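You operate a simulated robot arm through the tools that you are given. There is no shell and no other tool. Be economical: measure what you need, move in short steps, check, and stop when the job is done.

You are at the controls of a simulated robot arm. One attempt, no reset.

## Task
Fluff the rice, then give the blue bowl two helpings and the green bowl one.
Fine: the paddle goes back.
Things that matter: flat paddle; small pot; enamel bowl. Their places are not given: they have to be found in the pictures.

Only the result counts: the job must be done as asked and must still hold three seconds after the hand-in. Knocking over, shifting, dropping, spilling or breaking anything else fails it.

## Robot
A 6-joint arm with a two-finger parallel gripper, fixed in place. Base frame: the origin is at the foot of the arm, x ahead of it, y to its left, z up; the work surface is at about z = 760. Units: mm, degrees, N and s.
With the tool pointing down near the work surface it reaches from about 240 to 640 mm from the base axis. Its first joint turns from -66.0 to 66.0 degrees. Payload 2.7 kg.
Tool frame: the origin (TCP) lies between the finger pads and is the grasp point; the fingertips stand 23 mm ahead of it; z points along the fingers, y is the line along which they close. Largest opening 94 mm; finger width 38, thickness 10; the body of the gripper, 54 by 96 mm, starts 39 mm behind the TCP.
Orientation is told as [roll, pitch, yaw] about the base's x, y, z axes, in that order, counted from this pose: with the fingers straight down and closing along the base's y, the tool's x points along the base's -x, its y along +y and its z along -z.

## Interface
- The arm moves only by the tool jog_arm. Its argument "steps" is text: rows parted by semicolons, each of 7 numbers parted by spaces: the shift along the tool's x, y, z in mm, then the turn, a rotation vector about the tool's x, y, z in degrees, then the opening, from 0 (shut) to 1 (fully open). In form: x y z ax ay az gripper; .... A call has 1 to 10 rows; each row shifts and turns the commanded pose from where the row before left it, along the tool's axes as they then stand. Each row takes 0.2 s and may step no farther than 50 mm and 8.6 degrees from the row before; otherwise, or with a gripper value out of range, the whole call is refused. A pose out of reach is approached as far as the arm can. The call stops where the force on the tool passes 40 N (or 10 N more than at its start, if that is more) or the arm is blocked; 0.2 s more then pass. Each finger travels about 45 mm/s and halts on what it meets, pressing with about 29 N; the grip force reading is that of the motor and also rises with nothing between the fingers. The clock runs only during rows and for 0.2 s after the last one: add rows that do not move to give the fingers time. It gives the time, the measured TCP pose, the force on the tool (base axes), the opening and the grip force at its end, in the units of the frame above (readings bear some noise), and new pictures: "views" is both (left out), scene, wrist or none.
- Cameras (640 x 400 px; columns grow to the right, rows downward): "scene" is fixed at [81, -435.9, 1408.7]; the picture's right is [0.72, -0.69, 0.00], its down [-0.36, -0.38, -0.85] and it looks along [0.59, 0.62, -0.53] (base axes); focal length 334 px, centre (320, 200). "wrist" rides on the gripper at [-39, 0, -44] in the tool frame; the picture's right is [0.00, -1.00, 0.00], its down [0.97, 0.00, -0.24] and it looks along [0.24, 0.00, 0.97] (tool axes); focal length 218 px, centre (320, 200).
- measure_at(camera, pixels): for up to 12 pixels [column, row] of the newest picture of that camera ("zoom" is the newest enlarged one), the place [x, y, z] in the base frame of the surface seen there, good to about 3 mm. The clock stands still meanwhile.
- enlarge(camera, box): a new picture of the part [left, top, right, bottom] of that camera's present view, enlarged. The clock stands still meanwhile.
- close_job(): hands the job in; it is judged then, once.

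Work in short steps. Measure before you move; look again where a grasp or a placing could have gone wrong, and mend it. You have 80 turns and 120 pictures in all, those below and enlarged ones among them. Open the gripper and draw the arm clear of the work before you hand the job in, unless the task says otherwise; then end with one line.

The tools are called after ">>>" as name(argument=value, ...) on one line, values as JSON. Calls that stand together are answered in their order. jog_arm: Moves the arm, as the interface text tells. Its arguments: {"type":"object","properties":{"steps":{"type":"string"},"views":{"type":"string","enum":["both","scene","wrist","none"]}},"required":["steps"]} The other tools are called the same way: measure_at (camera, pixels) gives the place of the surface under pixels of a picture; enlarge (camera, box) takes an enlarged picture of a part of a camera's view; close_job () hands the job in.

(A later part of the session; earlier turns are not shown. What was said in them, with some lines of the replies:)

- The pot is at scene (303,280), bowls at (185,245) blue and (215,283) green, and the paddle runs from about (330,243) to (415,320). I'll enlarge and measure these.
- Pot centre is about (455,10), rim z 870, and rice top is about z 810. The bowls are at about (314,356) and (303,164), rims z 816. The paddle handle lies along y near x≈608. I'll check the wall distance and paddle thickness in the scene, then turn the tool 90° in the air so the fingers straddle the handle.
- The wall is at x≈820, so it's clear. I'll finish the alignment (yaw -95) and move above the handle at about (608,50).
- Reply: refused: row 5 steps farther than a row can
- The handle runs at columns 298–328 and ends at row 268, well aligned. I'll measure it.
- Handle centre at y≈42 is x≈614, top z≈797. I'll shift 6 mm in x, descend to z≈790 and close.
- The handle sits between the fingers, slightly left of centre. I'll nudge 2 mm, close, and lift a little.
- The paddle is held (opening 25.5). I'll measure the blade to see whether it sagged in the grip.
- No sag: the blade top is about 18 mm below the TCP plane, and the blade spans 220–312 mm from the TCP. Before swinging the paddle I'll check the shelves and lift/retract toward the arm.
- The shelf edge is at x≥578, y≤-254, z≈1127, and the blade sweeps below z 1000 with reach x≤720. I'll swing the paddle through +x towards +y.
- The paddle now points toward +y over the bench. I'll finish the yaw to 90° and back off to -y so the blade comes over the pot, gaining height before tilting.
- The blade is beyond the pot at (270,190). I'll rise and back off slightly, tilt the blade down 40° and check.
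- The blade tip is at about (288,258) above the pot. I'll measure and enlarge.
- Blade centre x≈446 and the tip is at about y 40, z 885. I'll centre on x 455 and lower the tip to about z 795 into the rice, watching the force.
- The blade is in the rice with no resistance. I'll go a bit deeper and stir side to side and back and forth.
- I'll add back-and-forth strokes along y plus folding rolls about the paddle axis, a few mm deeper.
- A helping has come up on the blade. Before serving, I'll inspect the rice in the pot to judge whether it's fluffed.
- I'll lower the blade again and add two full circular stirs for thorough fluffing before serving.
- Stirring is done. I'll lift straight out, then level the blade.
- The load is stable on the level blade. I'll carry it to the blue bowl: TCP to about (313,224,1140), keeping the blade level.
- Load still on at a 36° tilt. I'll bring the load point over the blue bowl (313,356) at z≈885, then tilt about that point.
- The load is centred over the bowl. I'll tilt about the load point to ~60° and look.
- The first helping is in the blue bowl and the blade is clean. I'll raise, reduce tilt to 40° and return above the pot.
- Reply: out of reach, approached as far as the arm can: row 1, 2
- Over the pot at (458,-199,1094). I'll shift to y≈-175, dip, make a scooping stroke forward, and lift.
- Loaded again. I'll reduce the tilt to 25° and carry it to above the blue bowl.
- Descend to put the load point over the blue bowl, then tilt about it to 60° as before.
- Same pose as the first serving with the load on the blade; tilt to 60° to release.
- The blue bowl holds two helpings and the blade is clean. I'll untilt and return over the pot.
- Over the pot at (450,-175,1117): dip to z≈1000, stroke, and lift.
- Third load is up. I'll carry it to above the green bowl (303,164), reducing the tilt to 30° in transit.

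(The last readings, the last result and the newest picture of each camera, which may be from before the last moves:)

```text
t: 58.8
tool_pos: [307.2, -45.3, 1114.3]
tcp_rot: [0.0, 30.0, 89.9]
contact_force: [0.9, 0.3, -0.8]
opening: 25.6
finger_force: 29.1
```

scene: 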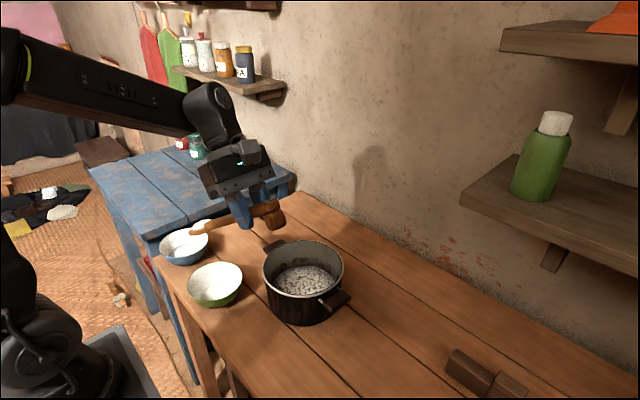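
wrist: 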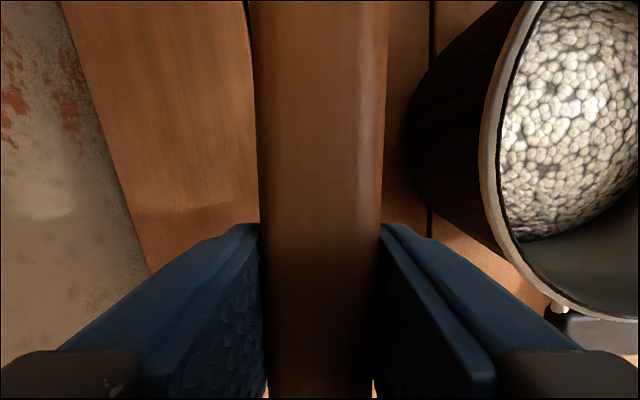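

I'll lower the load point over the green bowl and check.

>>> jog_arm(steps="-7.8 1 21 0 0 0 0;-7.8 1 21 0 0 0 0;-7.8 1 21 0 0 0 0;-7.8 0 21 0 0 0 0;-2.5 0 -27.7 0 6 0 0;0 0 0 0 0 0 0", views="scene")

>>> enlarge(camera="scene", box=[130, 180, 320, 330])

```text
t: 60.2
tool_pos: [304.8, -44.6, 1052.7]
tcp_rot: [0.0, 36.0, 90.0]
contact_force: [0.4, 0.0, -2.4]
opening: 25.6
finger_force: 29.4
```

scene: 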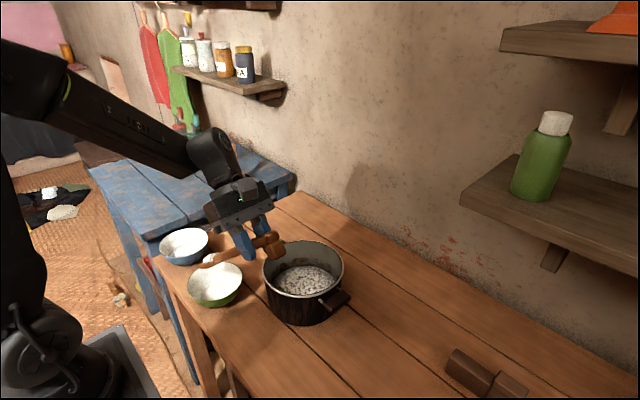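

```text
2.67 times, centred on (225, 255) of scene
```

zoom: 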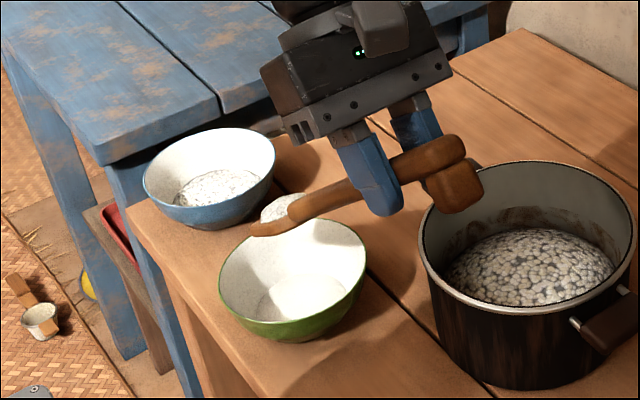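

>>> measure_at(camera="zoom", pixels=[[275, 205], [255, 228], [275, 226], [228, 262], [365, 255], [300, 218], [290, 340]])

```text
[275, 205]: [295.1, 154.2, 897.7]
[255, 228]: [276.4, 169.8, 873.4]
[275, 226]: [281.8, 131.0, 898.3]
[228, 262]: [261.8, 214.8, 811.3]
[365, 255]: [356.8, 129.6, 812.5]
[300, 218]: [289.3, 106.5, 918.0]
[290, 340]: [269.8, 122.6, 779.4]
```

The load (≈295–305,160) is over the green bowl's centre. I'll tilt to 60° about it to release.

>>> jog_arm(steps="-4 0 -36.8 0 8 0 0;-4 0 -36.8 0 8 0 0;-4 0 -36.8 0 8 0 0;0 0 0 0 0 0 0;0 0 0 0 0 0 0", views="scene")

>>> enlarge(camera="scene", box=[130, 180, 320, 330])

```text
t: 61.4
tool_pos: [303.8, 40.9, 1122.3]
tcp_rot: [0.0, 60.1, 89.9]
contact_force: [0.2, 0.2, -0.2]
opening: 25.5
finger_force: 28.9
```

scene: 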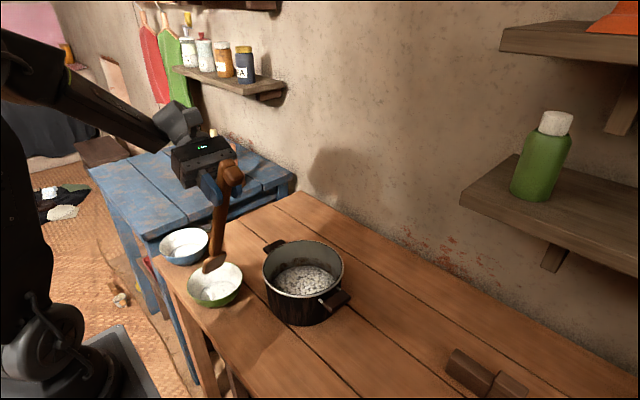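

```text
2.67 times, centred on (225, 255) of scene
```

zoom: 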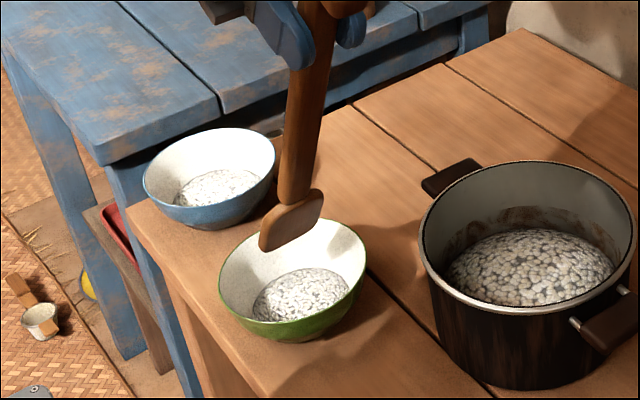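

All served and the blade is clean. I'll level the paddle, move to x≈405, and then swing back to its original heading.

>>> jog_arm(steps="0 0 0 0 -8.5 0 0;0 0 0 0 -8.5 0 0;0 0 0 0 -8.5 0 0;0 0 0 0 -8.5 0 0;0 0 0 0 -8.5 0 0;0 0 0 0 -8.5 0 0;0 0 0 0 -8.5 0 0;0 -34 0 0 -0.6 0 0;0 -34 15 0 0 0 0;0 -33 20 0 0 0 0", views="none")

>>> jog_arm(steps="0 0 5 0 0 8.5 0;0 0 5 0 0 8.5 0;0 0 5 0 0 8.5 0;0 0 5 0 0 8.5 0;0 0 5 0 0 8.5 0;0 0 5 0 0 8.5 0;0 0 5 0 0 8.5 0;0 0 5 0 0 8.5 0;0 0 0 0 0 8.5 0;0 0 0 0 0 8.5 0", views="none")

>>> jog_arm(steps="0 0 0 0 0 8.5 0;0 0 0 0 0 8.5 0;0 0 0 0 0 8.5 0;0 0 0 0 0 8.5 0;0 0 0 0 0 8.5 0;0 0 0 0 0 8.5 0;0 0 0 0 0 8.5 0;0 0 0 0 0 8.5 0;0 0 0 0 0 8.5 0;0 0 0 0 0 8.5 0", views="scene")

```text
t: 63.6
tool_pos: [403.5, 42.3, 1083.0]
tcp_rot: [0.0, -0.1, 89.9]
contact_force: [0.8, -0.2, 0.3]
opening: 25.4
finger_force: 29.5
```

```text
t: 65.8
tool_pos: [404.9, 41.7, 1047.4]
tcp_rot: [0.1, 0.0, 4.8]
contact_force: [-0.3, 0.0, -0.7]
opening: 25.8
finger_force: 29.3
```

```text
t: 68.0
tool_pos: [406.0, 41.0, 1048.8]
tcp_rot: [-0.1, 0.1, -80.3]
contact_force: [0.3, 0.1, -1.1]
opening: 25.5
finger_force: 29.6
```

scene: 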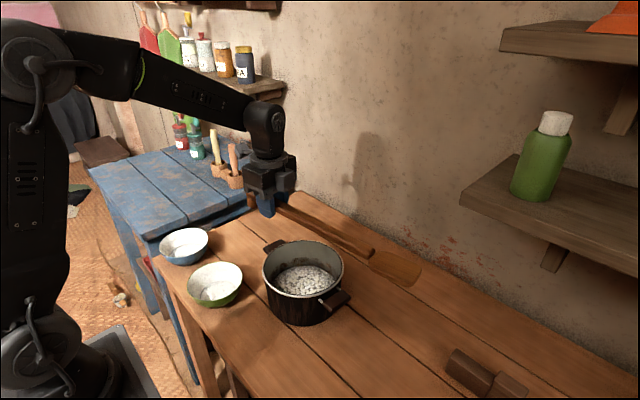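

Finish the yaw to -96°, then move out over the original spot (615,46) at z≈900.

>>> jog_arm(steps="0 0 0 0 0 8 0;0 0 0 0 0 7.8 0;4.6 34.5 0 0 0 0 0;4.6 34.5 0 0 0 0 0;4.6 34.5 0 0 0 0 0;4.6 34.5 0 0 0 0 0;4.5 34.6 0 0 0 0 0;4.5 34.6 30 0 0 0 0;0 0 40 0 0 0 0;0 0 0 0 0 0 0", views="none")

>>> jog_arm(steps="0 0 40 0 0 0 0;0 0 40 0 0 0 0;0 0 0 0 0 0 0;0 0 0 0 0 0 0", views="both")

```text
t: 70.2
tool_pos: [613.4, 47.4, 973.9]
tcp_rot: [-0.1, 0.0, -95.9]
contact_force: [-0.2, 0.5, -0.7]
opening: 25.8
finger_force: 28.6
```

```text
t: 71.2
tool_pos: [612.4, 49.3, 895.2]
tcp_rot: [0.1, 0.1, -95.9]
contact_force: [0.0, 0.3, -1.1]
opening: 25.7
finger_force: 29.2
```

scene: 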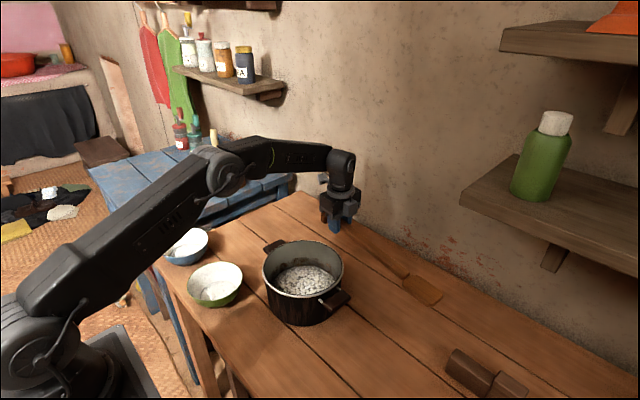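
wrist: 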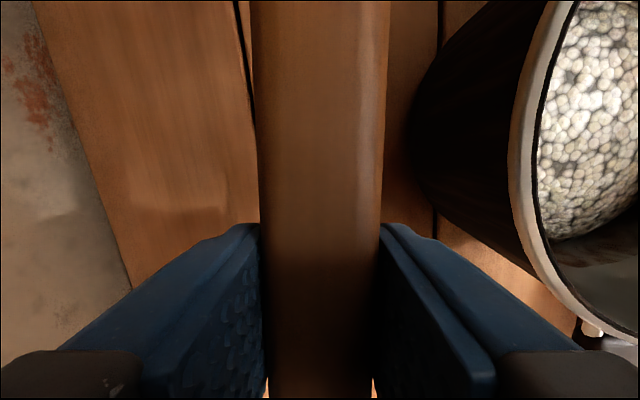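

I'll correct by 2 mm and descend gently to z≈790.

>>> jog_arm(steps="-2 2 35 0 0 0 0;0 0 35 0 0 0 0;0 0 22 0 0 0 0;0 0 8 0 0 0 0;0 0 3 0 0 0 0;0 0 0 0 0 0 0", views="scene")

```text
t: 72.6
tool_pos: [614.0, 46.6, 794.3]
tcp_rot: [0.0, 0.1, -95.9]
contact_force: [-0.7, -0.2, -0.2]
opening: 25.6
finger_force: 29.1
```

scene: 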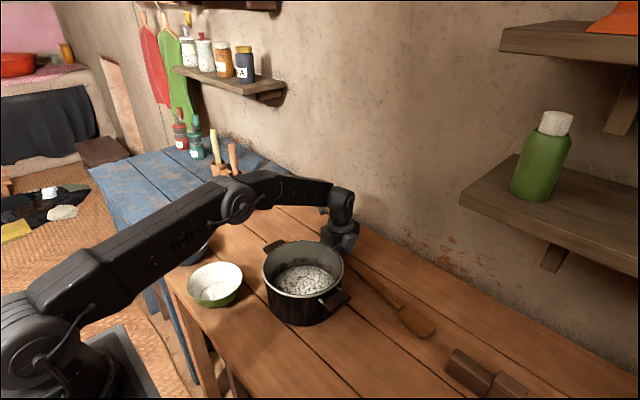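

Nearly down: a few more small steps until contact.

>>> jog_arm(steps="0 0 2 0 0 0 0;0 0 1.5 0 0 0 0;0 0 1 0 0 0 0;0 0 0 0 0 0 0", views="none")

>>> measure_at(camera="scene", pixels=[[405, 320], [433, 325], [420, 320], [400, 303]])

```text
t: 73.6
tool_pos: [615.3, 46.7, 791.8]
tcp_rot: [0.1, 0.1, -95.9]
contact_force: [-1.9, -0.4, 6.4]
opening: 25.5
finger_force: 29.0
```

```text
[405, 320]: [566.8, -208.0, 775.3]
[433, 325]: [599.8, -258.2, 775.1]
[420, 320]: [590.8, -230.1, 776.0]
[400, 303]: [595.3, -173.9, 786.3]
```

Contact is felt (6 N). I'll open and rise.

>>> jog_arm(steps="0 0 0 0 0 0 0.4;0 0 0 0 0 0 0.5;0 0 0 0 0 0 0.55;0 0 0 0 0 0 0.55;0 0 -30 0 0 0 0.55;0 0 -40 0 0 0 0.55;0 0 -40 0 0 0 0.55;0 0 -40 0 0 0 0.55;0 0 -40 0 0 0 0.55;0 0 0 0 0 0 0.55", views="both")

```text
t: 75.8
tool_pos: [614.1, 42.6, 980.2]
tcp_rot: [0.1, 0.1, -95.9]
contact_force: [0.5, 0.9, -0.5]
opening: 51.7
finger_force: 0.0
```

scene: 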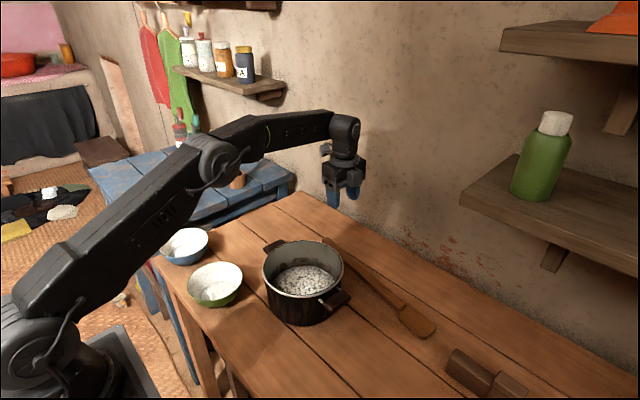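
wrist: 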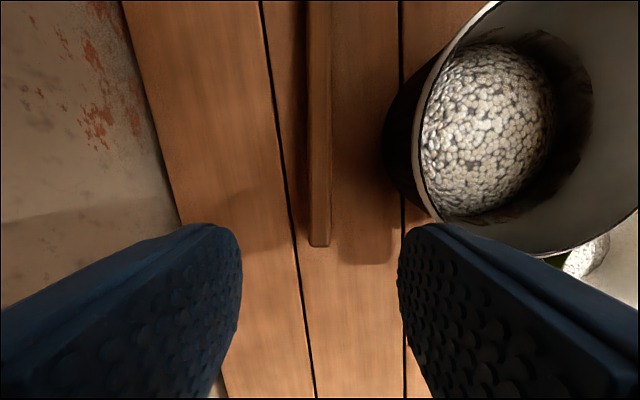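

The paddle is back on its original spot. I'll draw the arm up and back, clear of the work, and take a last look.

>>> jog_arm(steps="0 0 -40 0 0 0 0.6;0 0 -40 0 0 0 0.6;0 -35 -30 0 0 0 0.8;0 -40 -20 0 0 0 1;0 -40 -20 0 0 0 1;0 -40 0 0 0 0 1;0 -40 0 0 0 0 1;0 0 0 0 0 0 1", views="scene")

>>> enlarge(camera="scene", box=[150, 200, 450, 388])

```text
t: 77.6
tool_pos: [422.9, 66.3, 1131.9]
tcp_rot: [-0.1, 0.1, -95.9]
contact_force: [0.2, -0.4, -0.1]
opening: 93.8
finger_force: 0.1
```

scene: 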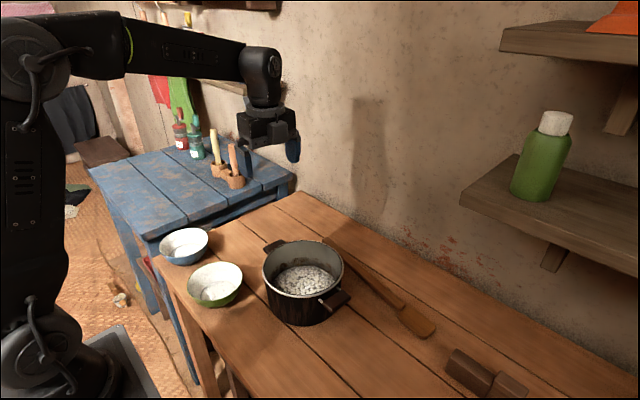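

```text
2.13 times, centred on (300, 294) of scene
```

zoom: 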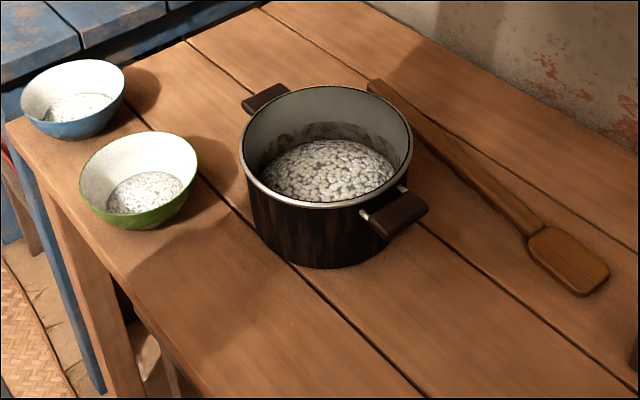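

Both bowls are served, the pot and bowls are where they were, the paddle is back, and nothing is spilled. I'm handing in the job.

>>> close_job()

```text
The job is handed in.
```

I stirred the rice to fluff it, gave the blue bowl two helpings and the green bowl one, and put the paddle back where it was, with nothing spilled or moved in the last picture.
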